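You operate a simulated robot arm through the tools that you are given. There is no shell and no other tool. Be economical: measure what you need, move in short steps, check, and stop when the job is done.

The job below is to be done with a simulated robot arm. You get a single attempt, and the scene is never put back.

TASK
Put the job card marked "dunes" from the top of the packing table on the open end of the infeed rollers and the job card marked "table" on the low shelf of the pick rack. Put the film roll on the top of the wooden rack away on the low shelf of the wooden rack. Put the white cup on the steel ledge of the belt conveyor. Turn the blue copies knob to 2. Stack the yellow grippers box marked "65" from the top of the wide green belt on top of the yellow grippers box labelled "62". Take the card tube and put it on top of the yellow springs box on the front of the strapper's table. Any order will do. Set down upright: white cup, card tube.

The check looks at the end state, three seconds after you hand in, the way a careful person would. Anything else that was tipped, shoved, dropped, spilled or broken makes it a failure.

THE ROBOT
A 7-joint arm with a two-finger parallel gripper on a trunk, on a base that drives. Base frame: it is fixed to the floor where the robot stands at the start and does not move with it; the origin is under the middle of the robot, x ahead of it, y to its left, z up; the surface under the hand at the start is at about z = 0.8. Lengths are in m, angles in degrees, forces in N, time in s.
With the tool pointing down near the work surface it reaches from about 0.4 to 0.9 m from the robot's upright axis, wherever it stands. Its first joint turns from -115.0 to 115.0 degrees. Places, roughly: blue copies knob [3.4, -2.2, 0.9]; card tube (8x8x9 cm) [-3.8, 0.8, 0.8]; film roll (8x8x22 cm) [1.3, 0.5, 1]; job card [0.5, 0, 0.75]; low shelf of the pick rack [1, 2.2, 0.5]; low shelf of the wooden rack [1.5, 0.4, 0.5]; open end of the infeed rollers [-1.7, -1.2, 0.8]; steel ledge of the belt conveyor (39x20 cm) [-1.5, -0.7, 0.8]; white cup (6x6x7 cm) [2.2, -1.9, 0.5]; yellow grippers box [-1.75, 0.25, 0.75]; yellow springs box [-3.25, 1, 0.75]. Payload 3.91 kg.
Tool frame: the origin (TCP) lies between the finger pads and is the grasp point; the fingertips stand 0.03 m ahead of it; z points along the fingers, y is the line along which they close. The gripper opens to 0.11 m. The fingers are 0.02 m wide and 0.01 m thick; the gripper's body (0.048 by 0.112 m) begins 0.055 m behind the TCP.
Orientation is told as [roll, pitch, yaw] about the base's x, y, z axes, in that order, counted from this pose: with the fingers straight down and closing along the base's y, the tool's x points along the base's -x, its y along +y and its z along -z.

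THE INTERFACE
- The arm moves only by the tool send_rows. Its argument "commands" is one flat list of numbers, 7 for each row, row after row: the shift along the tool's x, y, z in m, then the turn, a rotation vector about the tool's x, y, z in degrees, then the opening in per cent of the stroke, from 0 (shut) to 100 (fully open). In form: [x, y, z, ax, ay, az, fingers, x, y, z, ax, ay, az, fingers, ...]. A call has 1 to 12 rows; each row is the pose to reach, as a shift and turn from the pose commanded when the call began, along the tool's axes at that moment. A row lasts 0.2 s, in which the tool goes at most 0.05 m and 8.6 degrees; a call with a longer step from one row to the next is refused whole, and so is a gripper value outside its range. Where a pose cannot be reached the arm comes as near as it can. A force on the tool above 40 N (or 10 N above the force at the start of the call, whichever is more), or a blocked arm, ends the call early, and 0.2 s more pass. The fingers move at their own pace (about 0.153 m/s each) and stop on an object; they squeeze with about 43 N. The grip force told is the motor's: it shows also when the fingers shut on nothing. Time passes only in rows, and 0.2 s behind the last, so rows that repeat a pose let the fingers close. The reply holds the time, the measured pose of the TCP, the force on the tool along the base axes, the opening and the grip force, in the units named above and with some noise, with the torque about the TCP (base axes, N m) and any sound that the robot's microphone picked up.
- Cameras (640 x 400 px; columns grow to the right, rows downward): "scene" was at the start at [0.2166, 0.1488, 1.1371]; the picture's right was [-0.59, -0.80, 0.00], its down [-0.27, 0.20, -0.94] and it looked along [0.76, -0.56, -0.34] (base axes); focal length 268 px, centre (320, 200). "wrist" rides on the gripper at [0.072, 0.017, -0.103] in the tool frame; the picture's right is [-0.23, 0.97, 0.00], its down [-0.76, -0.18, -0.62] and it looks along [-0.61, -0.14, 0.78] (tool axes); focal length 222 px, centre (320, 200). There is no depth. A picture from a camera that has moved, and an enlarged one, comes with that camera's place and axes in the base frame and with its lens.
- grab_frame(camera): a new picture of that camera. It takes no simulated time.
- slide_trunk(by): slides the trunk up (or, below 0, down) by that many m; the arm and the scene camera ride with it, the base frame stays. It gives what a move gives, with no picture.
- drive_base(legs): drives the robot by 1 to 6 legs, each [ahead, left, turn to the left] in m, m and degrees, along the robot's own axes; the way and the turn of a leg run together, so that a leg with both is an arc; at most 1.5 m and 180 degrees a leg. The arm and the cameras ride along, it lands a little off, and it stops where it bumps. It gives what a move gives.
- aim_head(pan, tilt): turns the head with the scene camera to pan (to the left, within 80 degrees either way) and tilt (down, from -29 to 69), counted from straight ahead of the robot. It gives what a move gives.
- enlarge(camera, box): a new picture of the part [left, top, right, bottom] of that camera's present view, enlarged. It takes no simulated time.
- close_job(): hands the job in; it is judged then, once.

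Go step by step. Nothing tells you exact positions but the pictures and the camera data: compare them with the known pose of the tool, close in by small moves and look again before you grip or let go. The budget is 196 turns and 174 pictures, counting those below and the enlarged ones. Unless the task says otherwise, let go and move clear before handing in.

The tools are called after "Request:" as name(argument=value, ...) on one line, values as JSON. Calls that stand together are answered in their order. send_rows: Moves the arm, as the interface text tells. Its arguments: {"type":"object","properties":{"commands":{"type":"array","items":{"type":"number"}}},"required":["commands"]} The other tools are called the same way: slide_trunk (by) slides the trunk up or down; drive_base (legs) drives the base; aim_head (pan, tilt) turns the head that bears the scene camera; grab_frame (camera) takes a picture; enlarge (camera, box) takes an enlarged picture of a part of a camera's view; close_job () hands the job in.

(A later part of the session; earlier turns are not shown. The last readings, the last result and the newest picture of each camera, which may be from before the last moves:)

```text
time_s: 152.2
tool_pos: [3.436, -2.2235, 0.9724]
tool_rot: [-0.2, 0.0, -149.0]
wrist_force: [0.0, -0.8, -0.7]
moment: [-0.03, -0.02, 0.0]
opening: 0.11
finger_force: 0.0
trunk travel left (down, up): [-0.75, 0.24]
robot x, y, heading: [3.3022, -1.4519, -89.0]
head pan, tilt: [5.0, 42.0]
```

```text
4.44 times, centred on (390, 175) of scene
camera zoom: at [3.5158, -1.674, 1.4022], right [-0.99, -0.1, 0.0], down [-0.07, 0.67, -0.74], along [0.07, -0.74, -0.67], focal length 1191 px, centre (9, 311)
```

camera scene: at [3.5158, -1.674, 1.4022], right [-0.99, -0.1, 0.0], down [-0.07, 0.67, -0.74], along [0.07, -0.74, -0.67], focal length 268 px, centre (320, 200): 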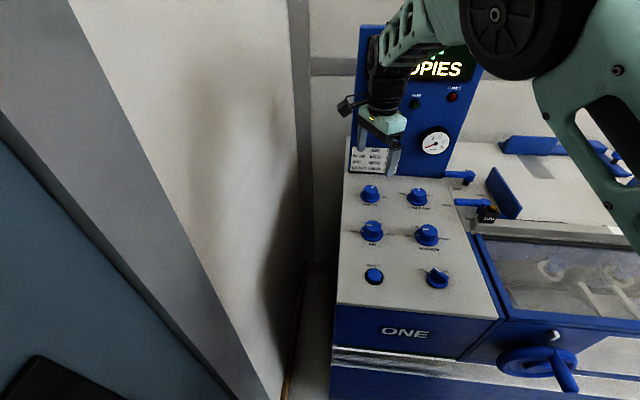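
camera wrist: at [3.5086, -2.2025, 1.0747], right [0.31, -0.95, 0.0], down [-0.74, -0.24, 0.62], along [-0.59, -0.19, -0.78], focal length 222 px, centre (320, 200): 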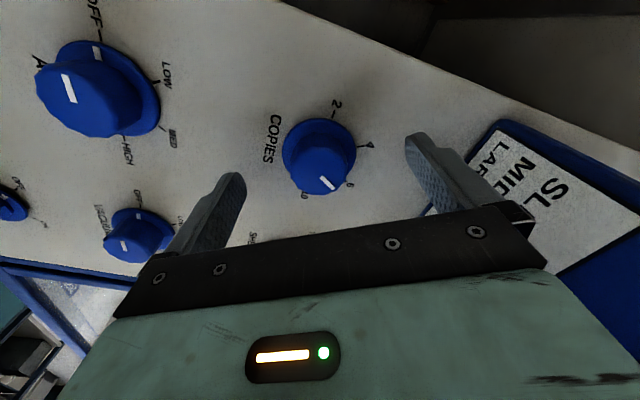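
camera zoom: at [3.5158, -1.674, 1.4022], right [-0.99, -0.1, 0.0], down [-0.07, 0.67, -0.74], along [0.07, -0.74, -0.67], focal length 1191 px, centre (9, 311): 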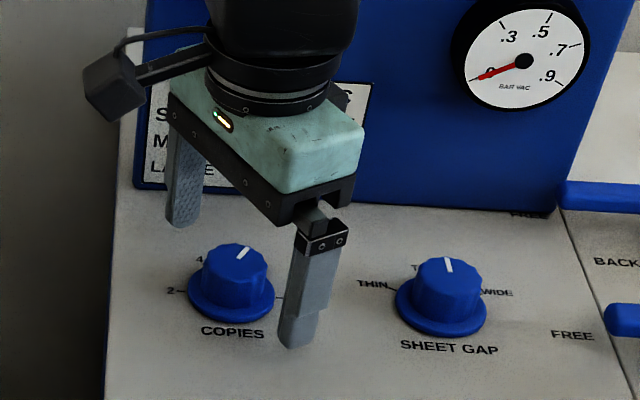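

Aligned over the knob. Down 8 mm more and close on the knob body.

Request:
send_rows(commands=[0, 0, 0.004, 0, 0, 0, 100, 0, 0, 0.008, 0, 0, 0, 90, 0, 0, 0.008, 0, 0, 0, 60, 0, 0, 0.008, 0, 0, 0, 40, 0, 0, 0.008, 0, 0, 0, 20, 0, 0, 0.008, 0, 0, 0, 20, 0, 0, 0.008, 0, 0, 0, 20])

Request:
grab_frame(camera="wrist")

```text
time_s: 153.8
tool_pos: [3.4386, -2.2231, 0.9629]
tool_rot: [-0.2, 0.0, -149.1]
wrist_force: [-2.2, 3.6, -1.6]
moment: [0.29, 0.23, 0.02]
opening: 0.0516
finger_force: 45.1
trunk travel left (down, up): [-0.75, 0.24]
robot x, y, heading: [3.2974, -1.4476, -89.0]
head pan, tilt: [5.0, 42.0]
```

```text
105 pictures are left
camera wrist: at [3.509, -2.2017, 1.0661], right [0.31, -0.95, 0.0], down [-0.74, -0.24, 0.62], along [-0.6, -0.19, -0.78], focal length 222 px, centre (320, 200)
```

wrist: 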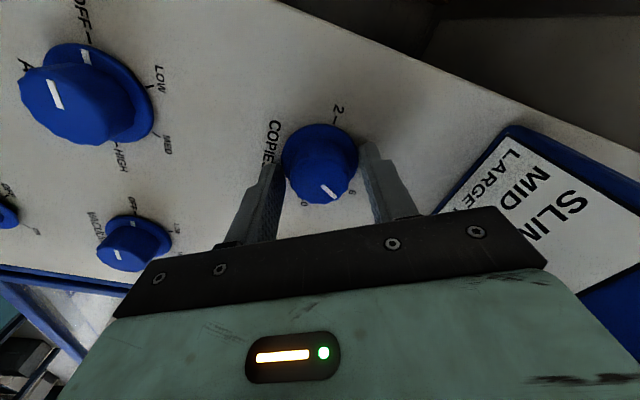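

Something is gripped at 5.2 cm width. I'll start turning and check.

Request:
send_rows(commands=[0, 0, 0, 0, 0, -8, 20, 0, 0, 0, 0, 0, -16, 20, 0, 0, 0, 0, 0, -24, 20, 0, 0, 0, 0, 0, -32, 20, 0, 0, 0, 0, 0, -40, 20])

Request:
grab_frame(camera="wrist")

Request:
enlarge(camera="scene", box=[320, 40, 480, 220])

```text
time_s: 155.0
tool_pos: [3.4383, -2.2223, 0.9643]
tool_rot: [-0.2, 0.1, -108.8]
wrist_force: [-3.3, 4.3, -8.4]
moment: [-0.68, 0.22, -0.01]
opening: 0.0515
finger_force: 45.3
trunk travel left (down, up): [-0.75, 0.24]
robot x, y, heading: [3.3008, -1.4508, -89.4]
head pan, tilt: [5.0, 42.0]
```

```text
104 pictures are left
camera wrist: at [3.4778, -2.1616, 1.0664], right [0.85, -0.53, 0.0], down [-0.41, -0.67, 0.62], along [-0.33, -0.53, -0.78], focal length 222 px, centre (320, 200)
```

wrist: 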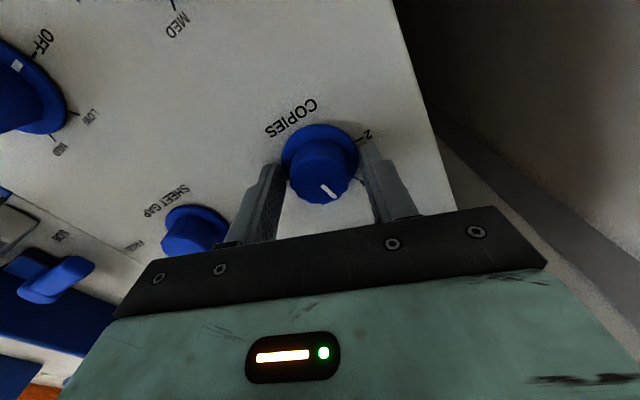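

```text
2.22 times, centred on (400, 130) of scene
camera zoom: at [3.5158, -1.6741, 1.4021], right [-0.99, -0.1, 0.0], down [-0.07, 0.67, -0.74], along [0.07, -0.74, -0.67], focal length 596 px, centre (142, 356)
```

zoom: 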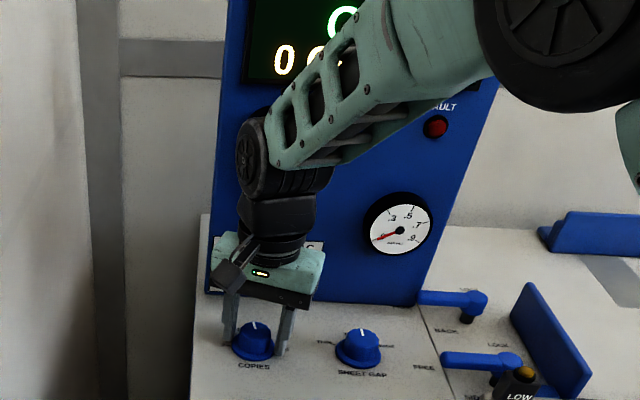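

The knob turns with the hand. Turning the remaining 80°.

Request:
send_rows(commands=[0, 0, 0, 0, 0, -8, 20, 0, 0, 0, 0, 0, -16, 20, 0, 0, 0, 0, 0, -24, 20, 0, 0, 0, 0, 0, -32, 20, 0, 0, 0, 0, 0, -40, 20, 0, 0, 0, 0, 0, -48, 20, 0, 0, 0, 0, 0, -56, 20, 0, 0, 0, 0, 0, -64, 20, 0, 0, 0, 0, 0, -72, 20, 0, 0, 0, 0, 0, -79, 20])

Request:
grab_frame(camera="wrist")

Request:
enlarge(camera="scene", box=[340, 160, 420, 220])

```text
time_s: 157.2
tool_pos: [3.4381, -2.2221, 0.9636]
tool_rot: [0.0, 0.2, -29.8]
wrist_force: [-5.5, 0.0, -5.9]
moment: [-0.57, -0.49, 0.02]
opening: 0.0511
finger_force: 45.5
trunk travel left (down, up): [-0.75, 0.24]
robot x, y, heading: [3.3024, -1.453, -89.1]
head pan, tilt: [5.0, 42.0]
```

```text
102 pictures are left
camera wrist: at [3.3845, -2.1739, 1.0667], right [0.68, 0.73, 0.0], down [0.57, -0.54, 0.62], along [0.45, -0.42, -0.78], focal length 222 px, centre (320, 200)
```

wrist: 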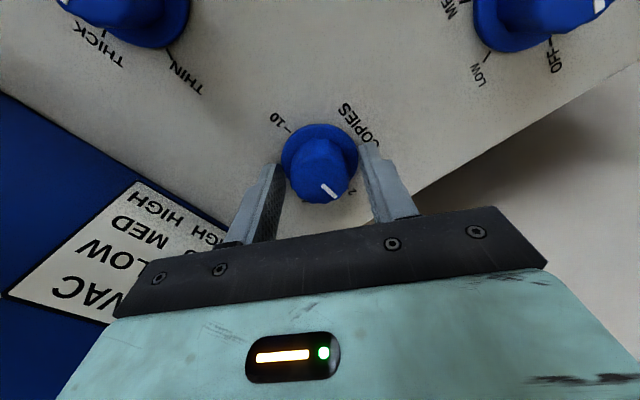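

```text
6.67 times, centred on (380, 190) of scene
camera zoom: at [3.5156, -1.6742, 1.4021], right [-0.99, -0.1, 0.0], down [-0.07, 0.67, -0.74], along [0.07, -0.74, -0.67], focal length 1787 px, centre (-80, 267)
```

zoom: 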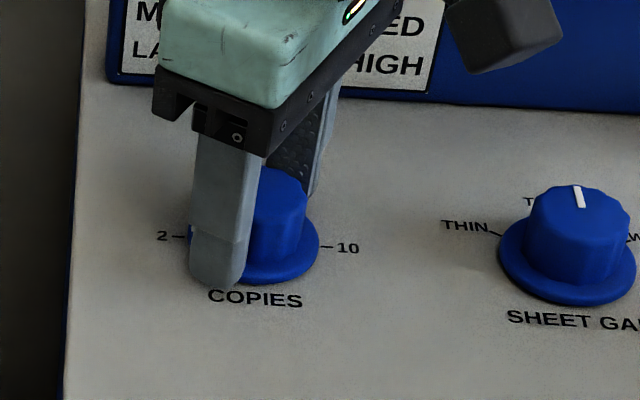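

Pointer looks to be at 2. I'll release, rise straight up and verify.

Request:
send_rows(commands=[0, 0, 0, 0, 0, 0, 60, 0, 0, 0, 0, 0, 0, 100, 0, 0, 0, 0, 0, 0, 100, 0, 0, -0.04, 0, 0, 0, 100, 0, 0, -0.09, 0, 0, 0, 100, 0, 0, -0.14, 0, 0, 0, 100])

Request:
enlarge(camera="scene", box=[340, 160, 420, 220])

Request:
grab_frame(camera="wrist")

```text
time_s: 158.6
tool_pos: [3.4387, -2.2248, 1.1014]
tool_rot: [0.1, 0.2, -30.0]
wrist_force: [0.7, 0.7, 0.5]
moment: [0.02, 0.0, 0.01]
opening: 0.1097
finger_force: 0.2
trunk travel left (down, up): [-0.75, 0.24]
robot x, y, heading: [3.301, -1.4525, -89.1]
head pan, tilt: [5.0, 42.0]
```

```text
6.67 times, centred on (380, 190) of scene
camera zoom: at [3.5159, -1.6744, 1.402], right [-0.99, -0.1, 0.0], down [-0.07, 0.67, -0.74], along [0.07, -0.74, -0.67], focal length 1787 px, centre (-80, 267)
```

zoom: 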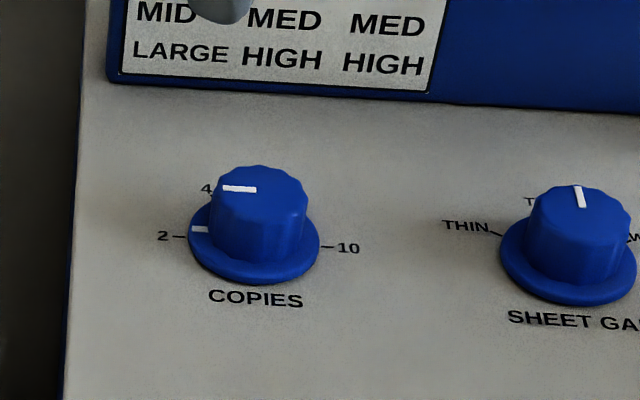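

```text
99 pictures are left
camera wrist: at [3.3846, -2.1743, 1.2049], right [0.68, 0.73, 0.0], down [0.57, -0.54, 0.62], along [0.45, -0.42, -0.78], focal length 222 px, centre (320, 200)
```

wrist: 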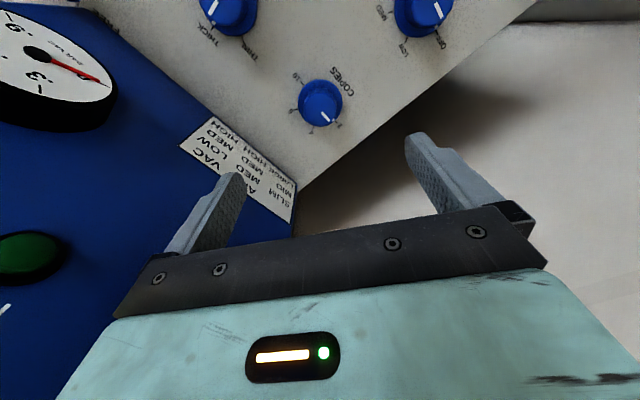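

The knob points at 2. Next, the cup: fold the hand back, reverse, and slide right to x≈2.2.

Request:
send_rows(commands=[0.0, 0.0, -0.04, 0, 0, 7.5, 100, 0.03, 0.016, -0.06, 0, 0, 15, 100, 0.06, 0.032, -0.08, 0, 0, 22.5, 100, 0.095, 0.05, -0.09, 0, 0, 30, 100, 0.13, 0.07, -0.1, 0, 0, 37.5, 100, 0.165, 0.09, -0.1, 0, 0, 45, 100, 0.2, 0.108, -0.1, 0, 0, 52.5, 100, 0.232, 0.126, -0.1, 0, 0, 60, 100])

Request:
drive_base(legs=[[-0.3, 0, 0], [0, -1.0, -1]])

Request:
slide_trunk(by=-0.3)

Request:
aim_head(pan=-5, tilt=30)

Request:
grab_frame(camera="scene")

```text
time_s: 160.4
tool_pos: [3.3029, -2.0005, 1.2043]
tool_rot: [-0.2, 0.2, -90.1]
wrist_force: [0.4, -1.2, 0.5]
moment: [0.06, 0.03, 0.01]
opening: 0.11
finger_force: 0.1
trunk travel left (down, up): [-0.75, 0.24]
robot x, y, heading: [3.3025, -1.4507, -89.1]
head pan, tilt: [5.0, 42.0]
```

```text
time_s: 167.2
tool_pos: [2.3031, -1.7149, 1.2051]
tool_rot: [-0.1, 0.1, -90.0]
wrist_force: [0.3, 0.2, 0.1]
moment: [-0.04, 0.02, 0.03]
opening: 0.1098
finger_force: 0.1
trunk travel left (down, up): [-0.75, 0.24]
robot x, y, heading: [2.3039, -1.1674, -89.2]
head pan, tilt: [5.0, 42.0]
```

```text
time_s: 170.2
tool_pos: [2.3022, -1.7144, 0.906]
tool_rot: [-0.1, 0.1, -90.0]
wrist_force: [0.4, 0.1, -0.3]
moment: [-0.02, -0.01, -0.01]
opening: 0.11
finger_force: 0.0
trunk travel left (down, up): [-0.45, 0.54]
robot x, y, heading: [2.303, -1.1671, -89.3]
head pan, tilt: [5.0, 42.0]
```

```text
time_s: 170.9
tool_pos: [2.3031, -1.7159, 0.9056]
tool_rot: [0.0, 0.2, -90.1]
wrist_force: [1.0, 0.0, -0.4]
moment: [0.01, -0.01, 0.01]
opening: 0.11
finger_force: 0.1
trunk travel left (down, up): [-0.45, 0.54]
robot x, y, heading: [2.3054, -1.1655, -89.4]
head pan, tilt: [-5.0, 30.0]
```

```text
98 pictures are left
camera scene: at [2.5022, -1.3956, 1.1204], right [-1.0, 0.08, 0.0], down [0.04, 0.5, -0.87], along [-0.07, -0.86, -0.5], focal length 268 px, centre (320, 200)
```

scene: 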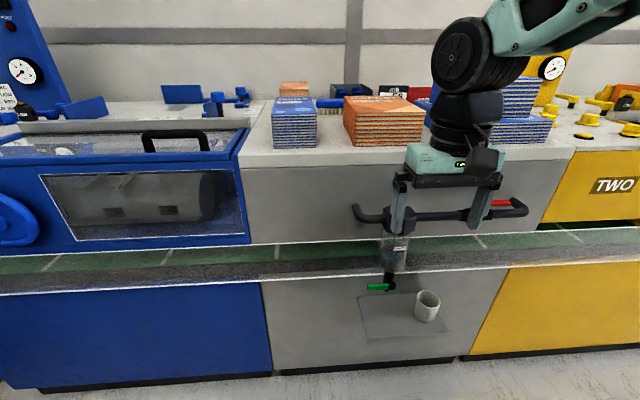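

The cup is at about (2.17, -1.84) on the ledge at z≈0.48, with a pipe above it. I'll approach from the front with a 45° tilt.

Request:
drive_base(legs=[[-0.15, -0.13, 0]])

Request:
send_rows(commands=[-0.02, 0, 0, 0, -7.5, 0, 100, -0.04, 0, 0, 0, -15, 0, 100, -0.06, 0, 0, 0, -22.5, 0, 100, -0.08, 0, 0, 0, -30, 0, 100, -0.1, 0, 0, 0, -37.5, 0, 100, -0.12, 0, 0, 0, -45, 0, 100, -0.12, 0, 0, 0, -45, 0, 100])

Request:
slide_trunk(by=-0.32)

Request:
grab_frame(camera="wrist")

Request:
grab_frame(camera="scene")

```text
time_s: 172.6
tool_pos: [2.172, -1.5622, 0.9041]
tool_rot: [-0.1, 0.1, -89.8]
wrist_force: [-0.2, -0.2, -0.2]
moment: [0.01, -0.01, -0.02]
opening: 0.1099
finger_force: 0.1
trunk travel left (down, up): [-0.45, 0.54]
robot x, y, heading: [2.1713, -1.014, -89.0]
head pan, tilt: [-5.0, 30.0]
```

```text
time_s: 174.2
tool_pos: [2.1724, -1.6812, 0.9057]
tool_rot: [0.0, -45.0, -89.6]
wrist_force: [0.7, 0.3, 0.5]
moment: [-0.01, -0.01, 0.02]
opening: 0.1102
finger_force: 0.1
trunk travel left (down, up): [-0.45, 0.54]
robot x, y, heading: [2.1675, -1.0099, -89.1]
head pan, tilt: [-5.0, 30.0]
```

```text
time_s: 177.3
tool_pos: [2.1703, -1.6809, 0.5848]
tool_rot: [-0.1, -44.9, -89.7]
wrist_force: [-0.3, 0.0, -0.2]
moment: [0.02, 0.0, 0.0]
opening: 0.1101
finger_force: 0.1
trunk travel left (down, up): [-0.13, 0.86]
robot x, y, heading: [2.1672, -1.0129, -89.1]
head pan, tilt: [-5.0, 30.0]
```

```text
97 pictures are left
camera wrist: at [2.1885, -1.5586, 0.6073], right [0.97, -0.16, 0.16], down [-0.18, -0.1, 0.98], along [-0.14, -0.98, -0.13], focal length 222 px, centre (320, 200)
```

wrist: 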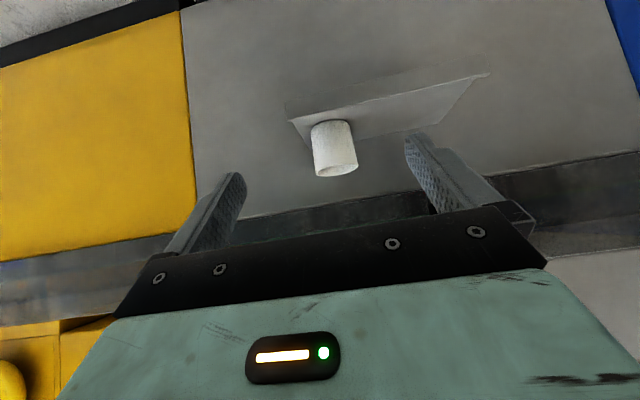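

```text
96 pictures are left
camera scene: at [2.3693, -1.2423, 0.8005], right [-1.0, 0.07, 0.0], down [0.04, 0.5, -0.87], along [-0.06, -0.86, -0.5], focal length 268 px, centre (320, 200)
```

scene: 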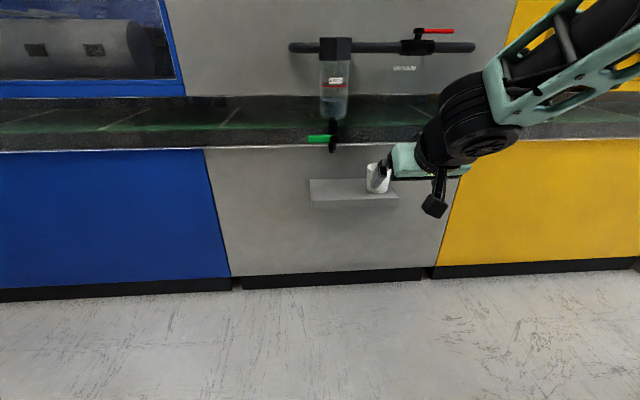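

Request:
send_rows(commands=[-0.013, 0.002, 0.037, 0, 0, 0, 100, -0.026, 0.004, 0.074, 0, 0, 0, 100, -0.039, 0.006, 0.111, 0, 0, 0, 100, -0.048, 0.007, 0.14, 0, 0, 0, 100, -0.048, 0.007, 0.14, 0, 0, 0, 100])

Request:
grab_frame(camera="wrist")

```text
time_s: 178.5
tool_pos: [2.1786, -1.8177, 0.5182]
tool_rot: [-0.1, -44.9, -89.7]
wrist_force: [-0.2, 0.0, 0.4]
moment: [0.02, 0.01, 0.0]
opening: 0.1099
finger_force: 0.0
trunk travel left (down, up): [-0.13, 0.86]
robot x, y, heading: [2.1676, -1.0122, -89.1]
head pan, tilt: [-5.0, 30.0]
```

```text
95 pictures are left
camera wrist: at [2.1953, -1.6943, 0.5397], right [0.97, -0.16, 0.16], down [-0.18, -0.1, 0.98], along [-0.14, -0.98, -0.13], focal length 222 px, centre (320, 200)
```

wrist: 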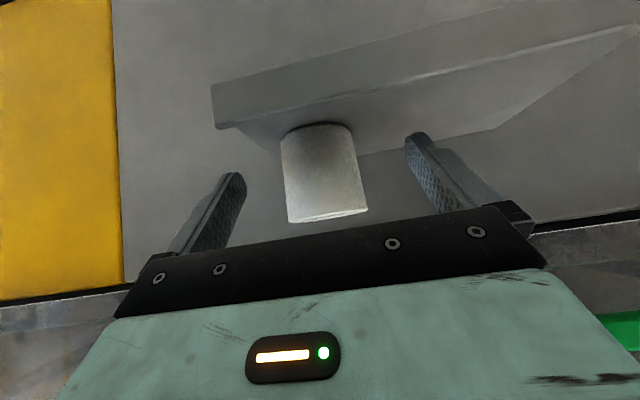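

Request:
send_rows(commands=[-0.01, 0, 0.023, 0, 0, 0, 100, -0.0195, 0, 0.045, 0, 0, 0, 100, -0.0195, 0, 0.045, 0, 0, 0, 100, -0.0195, 0, 0.045, 0, 0, 0, 70, -0.0195, 0, 0.045, 0, 0, 0, 40, -0.0195, 0, 0.045, 0, 0, 0, 30, -0.0195, 0, 0.045, 0, 0, 0, 30])

Request:
grab_frame(camera="wrist")

```text
time_s: 180.1
tool_pos: [2.1785, -1.8611, 0.5021]
tool_rot: [-0.2, -44.9, -89.7]
wrist_force: [0.0, 0.0, 2.7]
moment: [0.0, 0.06, 0.02]
opening: 0.0572
finger_force: 43.5
trunk travel left (down, up): [-0.13, 0.86]
robot x, y, heading: [2.1681, -1.0129, -89.1]
head pan, tilt: [-5.0, 30.0]
```

```text
94 pictures are left
camera wrist: at [2.1954, -1.7382, 0.5229], right [0.97, -0.16, 0.16], down [-0.18, -0.1, 0.98], along [-0.14, -0.98, -0.12], focal length 222 px, centre (320, 200)
```

wrist: 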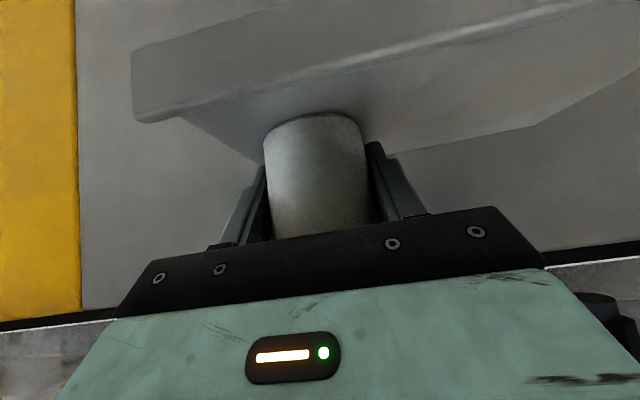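

Cup gripped. Lift slightly, draw it back, and raise the trunk.

Request:
send_rows(commands=[-0.011, 0, -0.011, 0, 0, 0, 30, -0.021, 0, -0.021, 0, 0, 0, 30, 0.0, 0, -0.045, 0, 0, 0, 30, 0.025, 0, -0.07, 0, 0, 0, 30, 0.05, 0, -0.092, 0, 0, 0, 30, 0.075, 0, -0.117, 0, 0, 0, 30])

Request:
slide_trunk(by=0.4)

Request:
drive_base(legs=[[-0.1, 0, 0], [0, 0, -70]])

Request:
aim_head(pan=0, tilt=20)

Request:
grab_frame(camera="scene")

```text
time_s: 181.5
tool_pos: [2.1799, -1.7232, 0.5311]
tool_rot: [-0.1, -44.9, -89.7]
wrist_force: [-0.7, -0.2, -0.1]
moment: [0.01, -0.02, 0.04]
opening: 0.057
finger_force: 43.3
trunk travel left (down, up): [-0.13, 0.86]
robot x, y, heading: [2.1712, -1.0108, -88.8]
head pan, tilt: [-5.0, 30.0]
```

```text
time_s: 185.3
tool_pos: [2.1797, -1.7241, 0.9307]
tool_rot: [-0.2, -44.8, -89.7]
wrist_force: [0.0, 0.1, -0.7]
moment: [0.04, -0.03, 0.01]
opening: 0.0571
finger_force: 42.5
trunk travel left (down, up): [-0.53, 0.46]
robot x, y, heading: [2.1652, -1.0163, -89.1]
head pan, tilt: [-5.0, 30.0]
```

```text
time_s: 189.6
tool_pos: [1.4986, -1.1549, 0.931]
tool_rot: [-0.2, -44.9, -160.5]
wrist_force: [0.6, 0.1, 0.1]
moment: [0.0, -0.02, 0.0]
opening: 0.057
finger_force: 43.2
trunk travel left (down, up): [-0.53, 0.46]
robot x, y, heading: [2.1662, -0.9139, -160.1]
head pan, tilt: [-5.0, 30.0]
```

```text
time_s: 190.3
tool_pos: [1.4989, -1.1552, 0.9314]
tool_rot: [-0.2, -44.9, -160.6]
wrist_force: [0.7, -1.0, -0.9]
moment: [0.01, 0.0, 0.02]
opening: 0.0573
finger_force: 43.4
trunk travel left (down, up): [-0.53, 0.46]
robot x, y, heading: [2.1653, -0.9103, -160.1]
head pan, tilt: [0.0, 20.0]
```

```text
93 pictures are left
camera scene: at [2.016, -1.1868, 1.2165], right [-0.34, 0.94, 0.0], down [0.32, 0.12, -0.94], along [-0.88, -0.32, -0.34], focal length 268 px, centre (320, 200)
```

scene: 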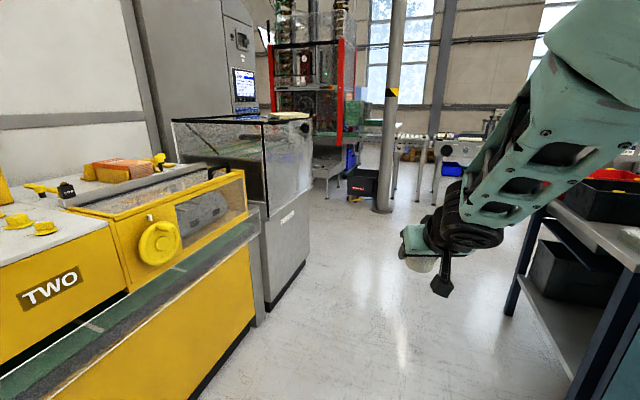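

The corridor west is open between the machines and the packing table. I'll turn west and drive along y≈-1.15.

Request:
drive_base(legs=[[0, 0, -20], [1.3, 0.22, 0], [1.1, 0, 0]])

Request:
grab_frame(camera="scene")

```text
time_s: 203.1
tool_pos: [-0.9265, -1.0448, 0.9317]
tool_rot: [-0.3, -45.0, 177.8]
wrist_force: [1.1, -0.1, -0.5]
moment: [-0.01, 0.04, -0.01]
opening: 0.0573
finger_force: 42.4
trunk travel left (down, up): [-0.53, 0.46]
robot x, y, heading: [-0.2154, -1.0652, 178.3]
head pan, tilt: [0.0, 20.0]
```

```text
92 pictures are left
camera scene: at [-0.4563, -1.2652, 1.2165], right [0.03, 1.0, 0.0], down [0.34, -0.01, -0.94], along [-0.94, 0.03, -0.34], focal length 268 px, centre (320, 200)
```

scene: 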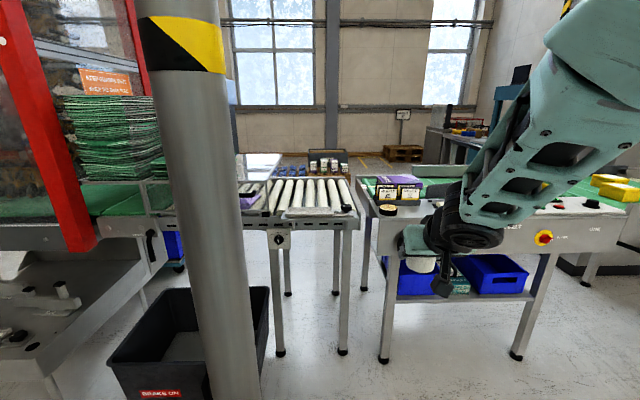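

Request:
aim_head(pan=-25, tilt=28)

Request:
drive_base(legs=[[0, -0.4, 0]])

Request:
grab_frame(camera="scene")

```text
time_s: 204.0
tool_pos: [-0.9272, -1.0445, 0.9319]
tool_rot: [-0.2, -44.9, 177.9]
wrist_force: [-0.7, 0.1, 0.6]
moment: [-0.04, -0.02, 0.0]
opening: 0.0571
finger_force: 43.6
trunk travel left (down, up): [-0.53, 0.46]
robot x, y, heading: [-0.2166, -1.0668, 178.4]
head pan, tilt: [-25.0, 28.0]
```

```text
time_s: 206.5
tool_pos: [-0.9134, -0.6403, 0.9314]
tool_rot: [-0.2, -44.9, 177.8]
wrist_force: [0.4, -0.2, 0.0]
moment: [0.01, -0.01, -0.03]
opening: 0.0571
finger_force: 42.4
trunk travel left (down, up): [-0.53, 0.46]
robot x, y, heading: [-0.202, -0.6646, 178.4]
head pan, tilt: [-25.0, 28.0]
```

```text
91 pictures are left
camera scene: at [-0.4333, -0.8233, 1.2037], right [0.45, 0.89, 0.0], down [0.42, -0.21, -0.88], along [-0.79, 0.4, -0.47], focal length 268 px, centre (320, 200)
```

scene: 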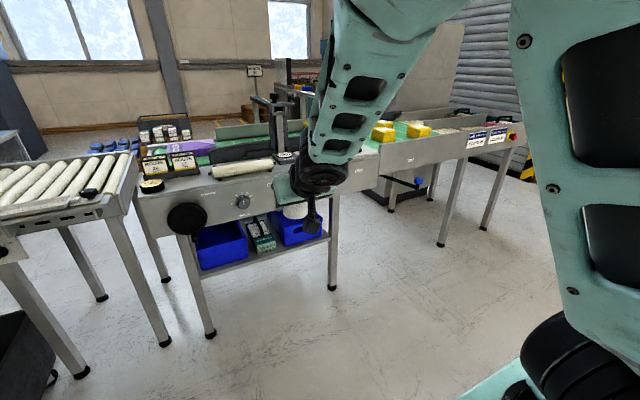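

Request:
enlarge(camera="scene", box=[110, 90, 350, 240])

Request:
enlarge(camera="scene", box=[330, 90, 540, 220])

```text
2.67 times, centred on (230, 165) of scene
camera zoom: at [-0.4333, -0.8233, 1.2037], right [0.45, 0.89, 0.0], down [0.42, -0.21, -0.88], along [-0.79, 0.4, -0.47], focal length 715 px, centre (560, 293)
```

zoom: 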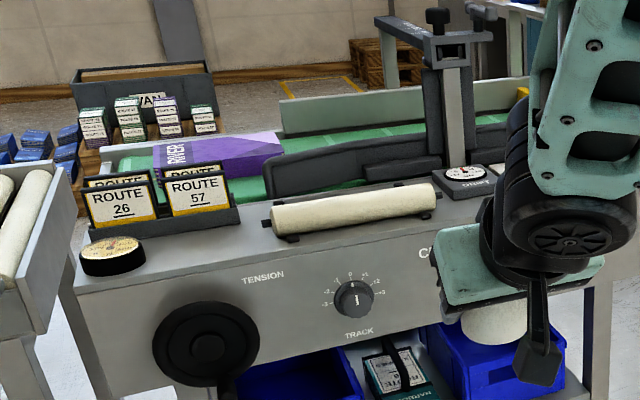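

```text
3.05 times, centred on (435, 155) of scene
camera zoom: at [-0.4333, -0.8233, 1.2037], right [0.45, 0.89, 0.0], down [0.42, -0.21, -0.88], along [-0.79, 0.4, -0.47], focal length 817 px, centre (-30, 337)
```

zoom: 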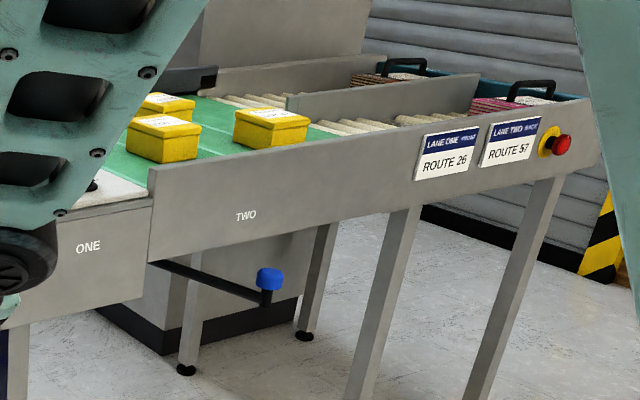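

The ledge holds route cards, a tape roll and a white roller; I need a steeper view of it to pick a free spot.

Request:
drive_base(legs=[[0.15, -0.25, 0]])

Request:
slide_trunk(by=0.3)

Request:
aim_head(pan=0, tilt=42)

Request:
grab_frame(camera="scene")

```text
time_s: 208.5
tool_pos: [-1.0488, -0.3807, 0.9318]
tool_rot: [-0.2, -45.0, 177.4]
wrist_force: [0.5, -0.7, -1.1]
moment: [-0.06, 0.0, 0.01]
opening: 0.0571
finger_force: 43.4
trunk travel left (down, up): [-0.53, 0.46]
robot x, y, heading: [-0.3407, -0.4047, 178.1]
head pan, tilt: [-25.0, 28.0]
```

```text
time_s: 211.5
tool_pos: [-1.0494, -0.3814, 1.2322]
tool_rot: [-0.2, -44.9, 177.5]
wrist_force: [0.5, -0.6, -0.1]
moment: [0.0, 0.0, 0.02]
opening: 0.0572
finger_force: 43.3
trunk travel left (down, up): [-0.83, 0.16]
robot x, y, heading: [-0.3401, -0.4055, 177.9]
head pan, tilt: [-25.0, 28.0]
```

```text
time_s: 212.4
tool_pos: [-1.0497, -0.3807, 1.2319]
tool_rot: [-0.2, -45.0, 177.5]
wrist_force: [-1.0, -0.8, 0.0]
moment: [-0.02, 0.03, -0.01]
opening: 0.0572
finger_force: 43.0
trunk travel left (down, up): [-0.83, 0.16]
robot x, y, heading: [-0.3404, -0.4043, 178.2]
head pan, tilt: [0.0, 42.0]
```

```text
88 pictures are left
camera scene: at [-0.5725, -0.604, 1.4822], right [0.04, 1.0, 0.0], down [0.67, -0.02, -0.74], along [-0.74, 0.03, -0.67], focal length 268 px, centre (320, 200)
```

scene: 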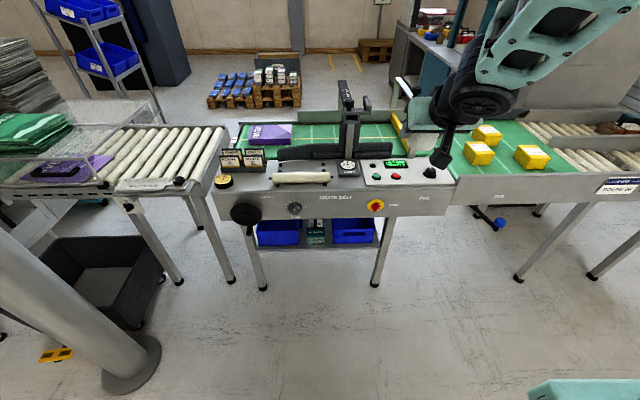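

Request:
enlarge(camera="scene", box=[205, 130, 385, 230])

Request:
enlarge(camera="scene", box=[90, 110, 250, 210])

```text
3.56 times, centred on (295, 180) of scene
camera zoom: at [-0.5725, -0.604, 1.4822], right [0.04, 1.0, 0.0], down [0.67, -0.02, -0.74], along [-0.74, 0.03, -0.67], focal length 953 px, centre (409, 271)
```

zoom: 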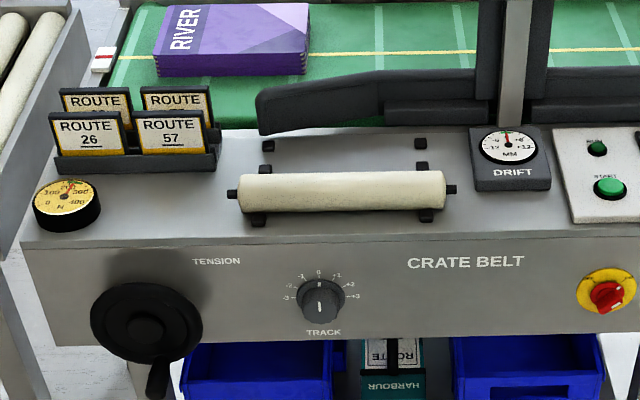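

```text
4.00 times, centred on (170, 160) of scene
camera zoom: at [-0.5725, -0.604, 1.4822], right [0.04, 1.0, 0.0], down [0.67, -0.02, -0.74], along [-0.74, 0.03, -0.67], focal length 1072 px, centre (920, 360)
```

zoom: 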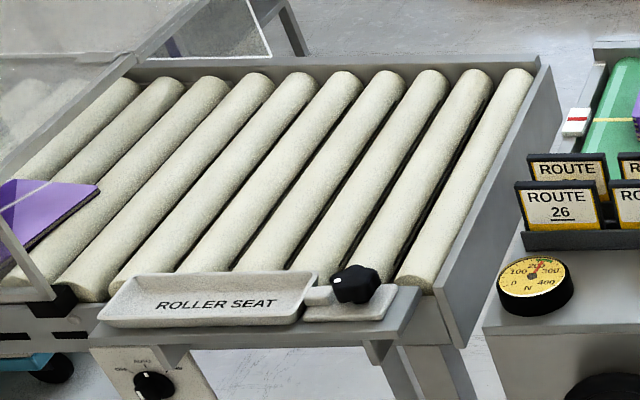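

There's a free patch on the ledge between the round gauge and the roller, around (-1.44, -0.855). I'll line up with it.

Request:
slide_trunk(by=-0.26)

Request:
drive_base(legs=[[0, 0.47, 1.8], [0.24, 0, 0]])

Request:
aim_head(pan=-10, tilt=42)

Request:
grab_frame(camera="scene")

```text
time_s: 215.1
tool_pos: [-1.0486, -0.3791, 0.9704]
tool_rot: [-0.3, -44.9, 177.3]
wrist_force: [-0.5, -0.9, 0.2]
moment: [0.01, 0.0, 0.0]
opening: 0.0568
finger_force: 43.4
trunk travel left (down, up): [-0.57, 0.42]
robot x, y, heading: [-0.3392, -0.407, 178.0]
head pan, tilt: [0.0, 42.0]
```

```text
time_s: 219.3
tool_pos: [-1.2979, -0.8711, 0.9702]
tool_rot: [-0.2, -44.9, 179.3]
wrist_force: [0.3, -0.1, -0.7]
moment: [-0.03, -0.03, 0.02]
opening: 0.0568
finger_force: 42.9
trunk travel left (down, up): [-0.57, 0.42]
robot x, y, heading: [-0.5918, -0.8731, 179.7]
head pan, tilt: [0.0, 42.0]
```

```text
time_s: 220.0
tool_pos: [-1.2984, -0.8714, 0.9708]
tool_rot: [0.0, -44.9, 179.4]
wrist_force: [-1.5, -0.9, -0.6]
moment: [0.01, 0.0, -0.02]
opening: 0.0572
finger_force: 43.1
trunk travel left (down, up): [-0.57, 0.42]
robot x, y, heading: [-0.5855, -0.8691, 180.0]
head pan, tilt: [-10.0, 42.0]
```

```text
85 pictures are left
camera scene: at [-0.8131, -1.0638, 1.2222], right [0.17, 0.98, 0.0], down [0.66, -0.12, -0.74], along [-0.73, 0.13, -0.67], focal length 268 px, centre (320, 200)
```

scene: 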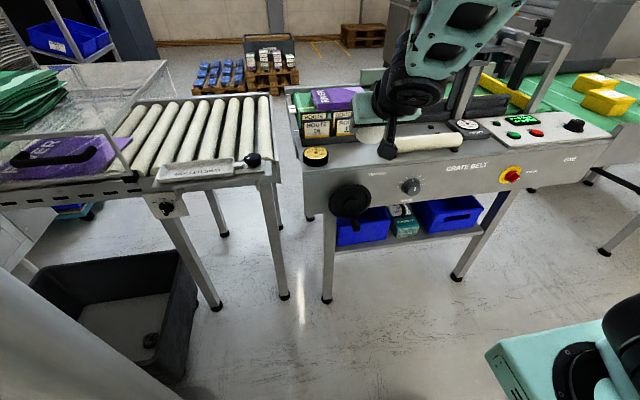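

Request:
send_rows(commands=[-0.03, -0.003, 0.03, 0, 0, 0, 30, -0.05, -0.006, 0.065, 0, 0, 0, 30, -0.065, -0.009, 0.1, 0, 0, 0, 30, -0.06, -0.011, 0.14, 0, 0, 0, 30, -0.0545, -0.013, 0.181, 0, 0, 0, 30, -0.0545, -0.013, 0.181, 0, 0, 0, 30])

Request:
grab_frame(camera="wrist")

Request:
enlarge(camera="scene", box=[280, 80, 480, 205])

```text
time_s: 221.4
tool_pos: [-1.4648, -0.8568, 0.8802]
tool_rot: [-0.1, -44.9, 179.4]
wrist_force: [0.3, 0.2, 1.3]
moment: [0.03, -0.02, -0.01]
opening: 0.0572
finger_force: 42.9
trunk travel left (down, up): [-0.57, 0.42]
robot x, y, heading: [-0.5899, -0.8735, 180.0]
head pan, tilt: [-10.0, 42.0]
```

```text
84 pictures are left
camera wrist: at [-1.3405, -0.8769, 0.9027], right [-0.17, -0.97, 0.16], down [-0.1, 0.18, 0.98], along [-0.98, 0.16, -0.12], focal length 222 px, centre (320, 200)
```

wrist: 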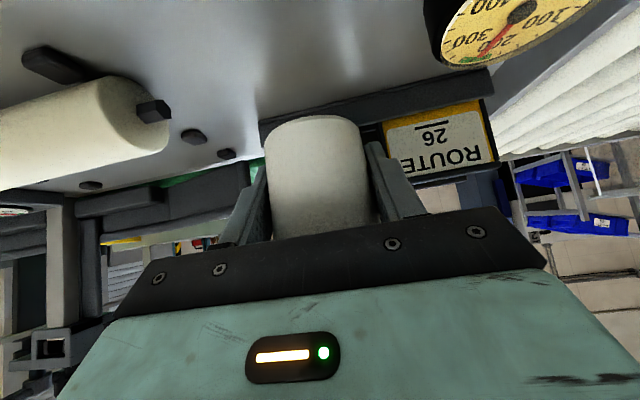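

```text
3.20 times, centred on (380, 142) of scene
camera zoom: at [-0.813, -1.0637, 1.2222], right [0.18, 0.98, 0.0], down [0.66, -0.12, -0.74], along [-0.73, 0.13, -0.67], focal length 858 px, centre (128, 384)
```

zoom: 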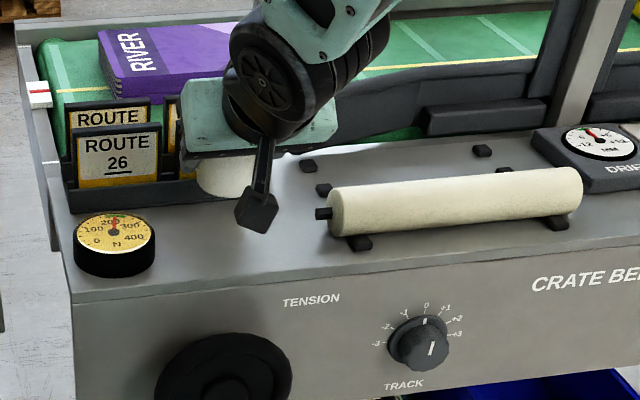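

Clear all around. Lowering the cup.

Request:
send_rows(commands=[0.005, 0, 0.015, 0, 0, 0, 30, 0.017, 0, 0.031, 0, 0, 0, 30, 0.029, 0, 0.043, 0, 0, 0, 30, 0.035, 0, 0.049, 0, 0, 0, 30, 0.038, 0, 0.052, 0, 0, 0, 30, 0.041, 0, 0.055, 0, 0, 0, 30, 0.044, 0, 0.058, 0, 0, 0, 30])

Request:
enlarge(camera="scene", box=[280, 80, 480, 205])

```text
time_s: 222.6
tool_pos: [-1.4805, -0.8552, 0.8278]
tool_rot: [0.4, -46.4, 179.0]
wrist_force: [-1.7, -0.4, 13.4]
moment: [0.1, -0.06, -0.02]
opening: 0.0571
finger_force: 43.0
trunk travel left (down, up): [-0.57, 0.42]
robot x, y, heading: [-0.5886, -0.8734, 179.9]
head pan, tilt: [-10.0, 42.0]
stopped in row 5: the force on the tool passed its limit at 48 N (the readings are from after the stop); the commanded pose is now the measured one
```

```text
3.20 times, centred on (380, 142) of scene
camera zoom: at [-0.8125, -1.0638, 1.222], right [0.18, 0.98, 0.0], down [0.66, -0.12, -0.74], along [-0.73, 0.13, -0.67], focal length 858 px, centre (128, 384)
```

zoom: 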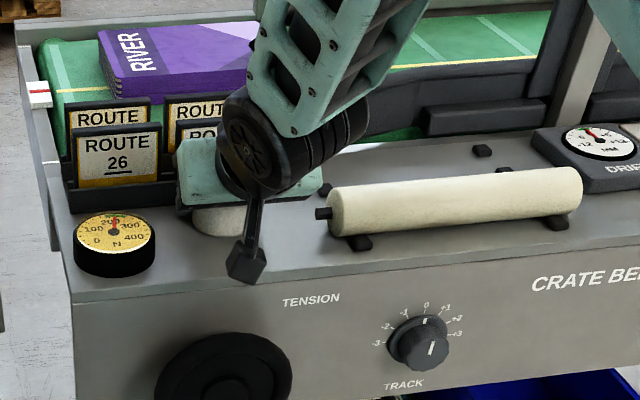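

Contact; the cup rests on the ledge. Release and back out.

Request:
send_rows(commands=[-0.001, 0, -0.001, 0, 1, 0, 40, -0.001, 0, -0.001, 0, 1, 0, 75, -0.001, 0, -0.001, 0, 1, 0, 80, -0.001, 0, -0.001, 0, 1, 0, 80])

Request:
grab_frame(camera="wrist")

```text
time_s: 223.6
tool_pos: [-1.4784, -0.8575, 0.8276]
tool_rot: [0.3, -45.1, 179.2]
wrist_force: [7.0, -18.3, 20.6]
moment: [0.33, 0.09, -0.05]
opening: 0.0788
finger_force: 0.1
trunk travel left (down, up): [-0.57, 0.42]
robot x, y, heading: [-0.5873, -0.8745, 179.8]
head pan, tilt: [-10.0, 42.0]
```

```text
81 pictures are left
camera wrist: at [-1.3543, -0.8763, 0.8498], right [-0.17, -0.97, 0.16], down [-0.1, 0.18, 0.98], along [-0.98, 0.15, -0.12], focal length 222 px, centre (320, 200)
```

wrist: 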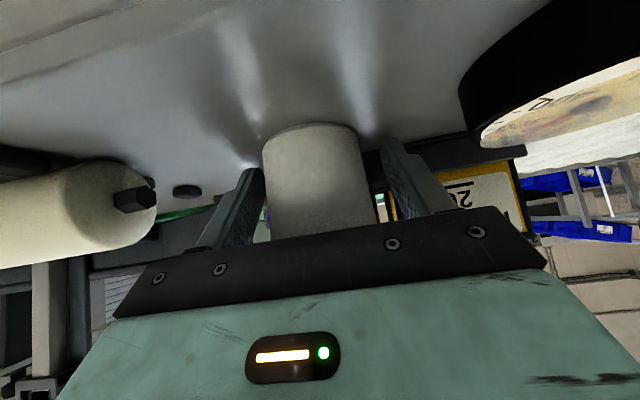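

There's a residual side force; I'll rise a few millimetres and read again before moving out.

Request:
send_rows(commands=[-0.002, 0, -0.002, 0, 0, 0, 80, -0.004, 0, -0.004, 0, 0, 0, 80])

Request:
grab_frame(camera="wrist")

Request:
enlarge(camera="scene", box=[300, 110, 420, 185])

```text
time_s: 224.2
tool_pos: [-1.4788, -0.8501, 0.8276]
tool_rot: [-0.1, -44.6, 178.9]
wrist_force: [0.8, 0.2, -0.8]
moment: [-0.02, 0.01, -0.02]
opening: 0.0882
finger_force: 0.0
trunk travel left (down, up): [-0.57, 0.42]
robot x, y, heading: [-0.588, -0.8753, 179.9]
head pan, tilt: [-10.0, 42.0]
```

```text
80 pictures are left
camera wrist: at [-1.354, -0.8708, 0.8513], right [-0.18, -0.97, 0.16], down [-0.1, 0.18, 0.98], along [-0.98, 0.16, -0.13], focal length 222 px, centre (320, 200)
```

wrist: 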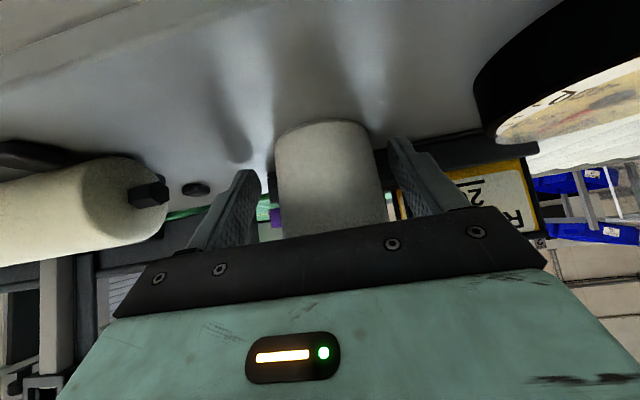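

```text
5.33 times, centred on (360, 148) of scene
camera zoom: at [-0.8132, -1.0633, 1.2218], right [0.18, 0.98, 0.0], down [0.66, -0.12, -0.74], along [-0.73, 0.13, -0.67], focal length 1430 px, centre (107, 480)
```

zoom: 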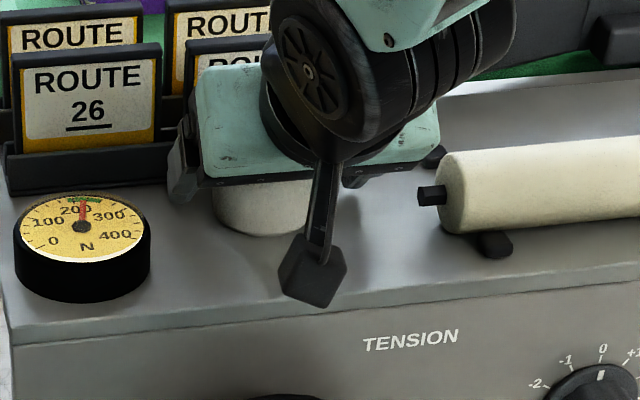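

Request:
send_rows(commands=[0, 0, -0.02, 0, 0, 0, 80, 0, 0, -0.05, 0, 0, 0, 80, 0, 0, -0.09, 0, 0, 0, 80, 0, 0, -0.13, 0, 0, 0, 80, 0.02, 0, -0.17, 0, 0, 0, 80])

Request:
enlarge(camera="scene", box=[280, 80, 480, 205])

```text
time_s: 225.4
tool_pos: [-1.3453, -0.8576, 0.9396]
tool_rot: [0.2, -44.8, 179.1]
wrist_force: [-0.2, 0.3, -0.6]
moment: [-0.01, -0.02, -0.01]
opening: 0.0877
finger_force: 0.1
trunk travel left (down, up): [-0.57, 0.42]
robot x, y, heading: [-0.5886, -0.8733, 179.8]
head pan, tilt: [-10.0, 42.0]
```

```text
3.20 times, centred on (380, 142) of scene
camera zoom: at [-0.8134, -1.0638, 1.222], right [0.18, 0.98, 0.0], down [0.66, -0.12, -0.74], along [-0.73, 0.13, -0.67], focal length 858 px, centre (128, 384)
```

zoom: 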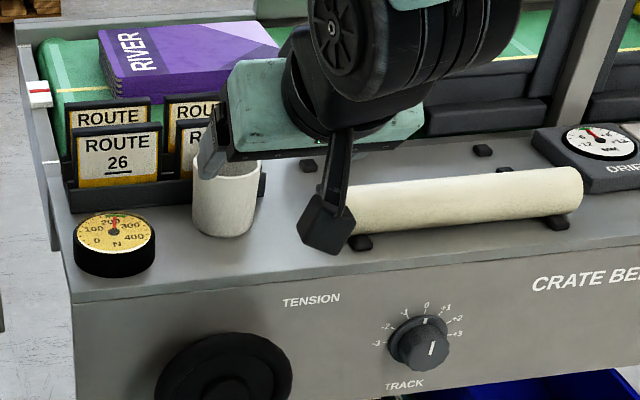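

The cup stands upright on the ledge. Next the yellow gripper boxes on the wide green belt: back off and slide north.

Request:
drive_base(legs=[[-0.25, 0, 0], [0, -1.05, 0]])

Request:
send_rows(commands=[0.02, 0, -0.02, 0, 7.5, 0, 100, 0.03, 0, -0.05, 0, 15, 0, 100, 0.03, 0, -0.08, 0, 22.5, 0, 100, 0.03, 0, -0.11, 0, 30, 0, 100, 0.03, 0, -0.14, 0, 37.5, 0, 100, 0.03, 0, -0.17, 0, 45, 0, 100])

Request:
aim_head(pan=0, tilt=38)

Request:
grab_frame(camera="scene")

```text
time_s: 232.3
tool_pos: [-1.0803, 0.219, 0.9426]
tool_rot: [0.2, -44.9, 178.5]
wrist_force: [0.5, -0.1, -0.2]
moment: [-0.04, 0.02, 0.0]
opening: 0.0878
finger_force: 0.0
trunk travel left (down, up): [-0.57, 0.42]
robot x, y, heading: [-0.3208, 0.191, 179.2]
head pan, tilt: [-10.0, 42.0]
```

```text
time_s: 233.7
tool_pos: [-0.9337, 0.2157, 1.042]
tool_rot: [0.1, 0.3, 178.5]
wrist_force: [0.1, -0.6, 0.2]
moment: [0.03, 0.01, 0.05]
opening: 0.1098
finger_force: 0.0
trunk travel left (down, up): [-0.57, 0.42]
robot x, y, heading: [-0.3228, 0.1962, 178.8]
head pan, tilt: [-10.0, 42.0]
```

```text
time_s: 234.4
tool_pos: [-0.9343, 0.2146, 1.0406]
tool_rot: [0.1, 0.1, 178.5]
wrist_force: [0.0, -0.3, 0.2]
moment: [0.03, -0.05, -0.01]
opening: 0.1098
finger_force: 0.0
trunk travel left (down, up): [-0.57, 0.42]
robot x, y, heading: [-0.3223, 0.1964, 179.3]
head pan, tilt: [0.0, 38.0]
```

```text
77 pictures are left
camera scene: at [-0.5538, -0.0075, 1.2281], right [0.01, 1.0, 0.0], down [0.62, -0.01, -0.79], along [-0.79, 0.01, -0.62], focal length 268 px, centre (320, 200)
```

scene: 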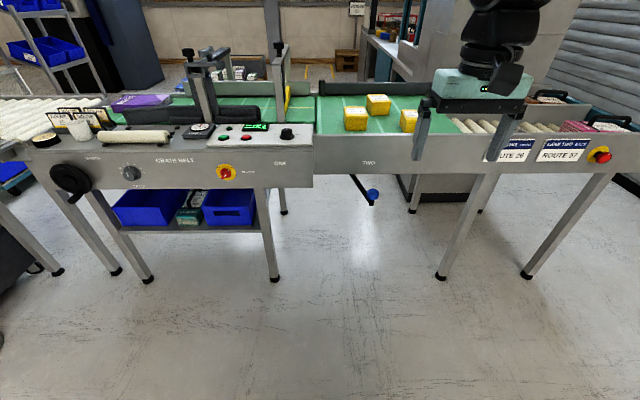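

Request:
drive_base(legs=[[0.5, -0.1, 0]])

Request:
slide_trunk(by=0.15)

Request:
aim_head(pan=0, tilt=45)

Request:
grab_frame(camera="scene")

Request:
grab_frame(camera="wrist")

```text
time_s: 237.5
tool_pos: [-1.4444, 0.3179, 1.0407]
tool_rot: [0.1, 0.1, 178.5]
wrist_force: [0.7, -0.3, -0.2]
moment: [-0.01, 0.0, -0.06]
opening: 0.1101
finger_force: 0.1
trunk travel left (down, up): [-0.57, 0.42]
robot x, y, heading: [-0.8276, 0.2962, 179.3]
head pan, tilt: [0.0, 38.0]
```

```text
time_s: 239.2
tool_pos: [-1.4436, 0.3189, 1.1903]
tool_rot: [0.1, 0.1, 178.6]
wrist_force: [1.2, -0.2, -0.3]
moment: [0.03, -0.03, 0.01]
opening: 0.1097
finger_force: 0.0
trunk travel left (down, up): [-0.72, 0.27]
robot x, y, heading: [-0.8304, 0.299, 179.5]
head pan, tilt: [0.0, 38.0]
```

```text
time_s: 239.9
tool_pos: [-1.4441, 0.3191, 1.1916]
tool_rot: [0.1, 0.1, 178.6]
wrist_force: [-0.1, 0.0, 0.9]
moment: [-0.02, 0.03, 0.03]
opening: 0.1101
finger_force: 0.0
trunk travel left (down, up): [-0.72, 0.27]
robot x, y, heading: [-0.8314, 0.2997, 179.1]
head pan, tilt: [0.0, 45.0]
```

```text
76 pictures are left
camera scene: at [-1.058, 0.096, 1.3679], right [0.01, 1.0, 0.0], down [0.71, -0.01, -0.71], along [-0.71, 0.01, -0.71], focal length 268 px, centre (320, 200)
```

scene: 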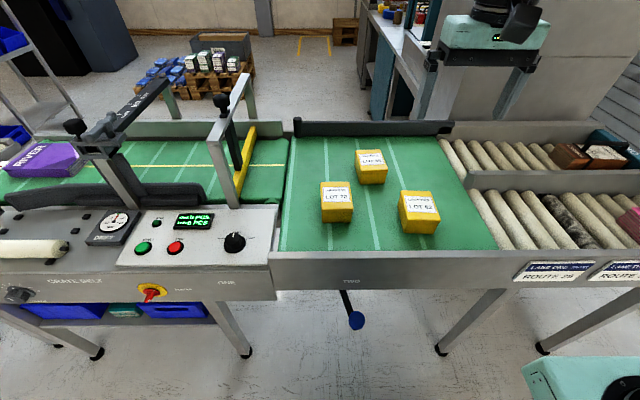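

```text
75 pictures are left
camera wrist: at [-1.3715, 0.2986, 1.294], right [-0.25, -0.97, 0.0], down [-0.76, 0.2, 0.62], along [-0.6, 0.15, -0.78], focal length 222 px, centre (320, 200)
```

wrist: 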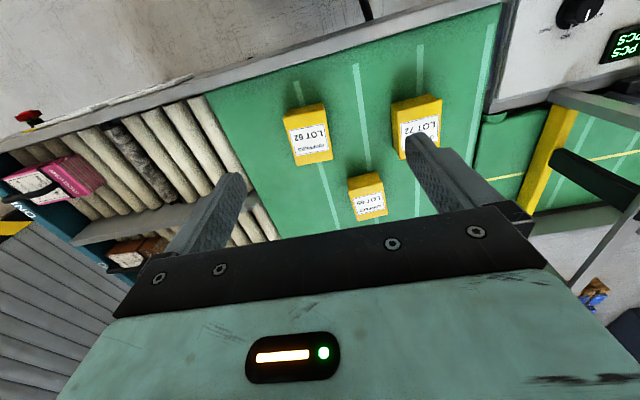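

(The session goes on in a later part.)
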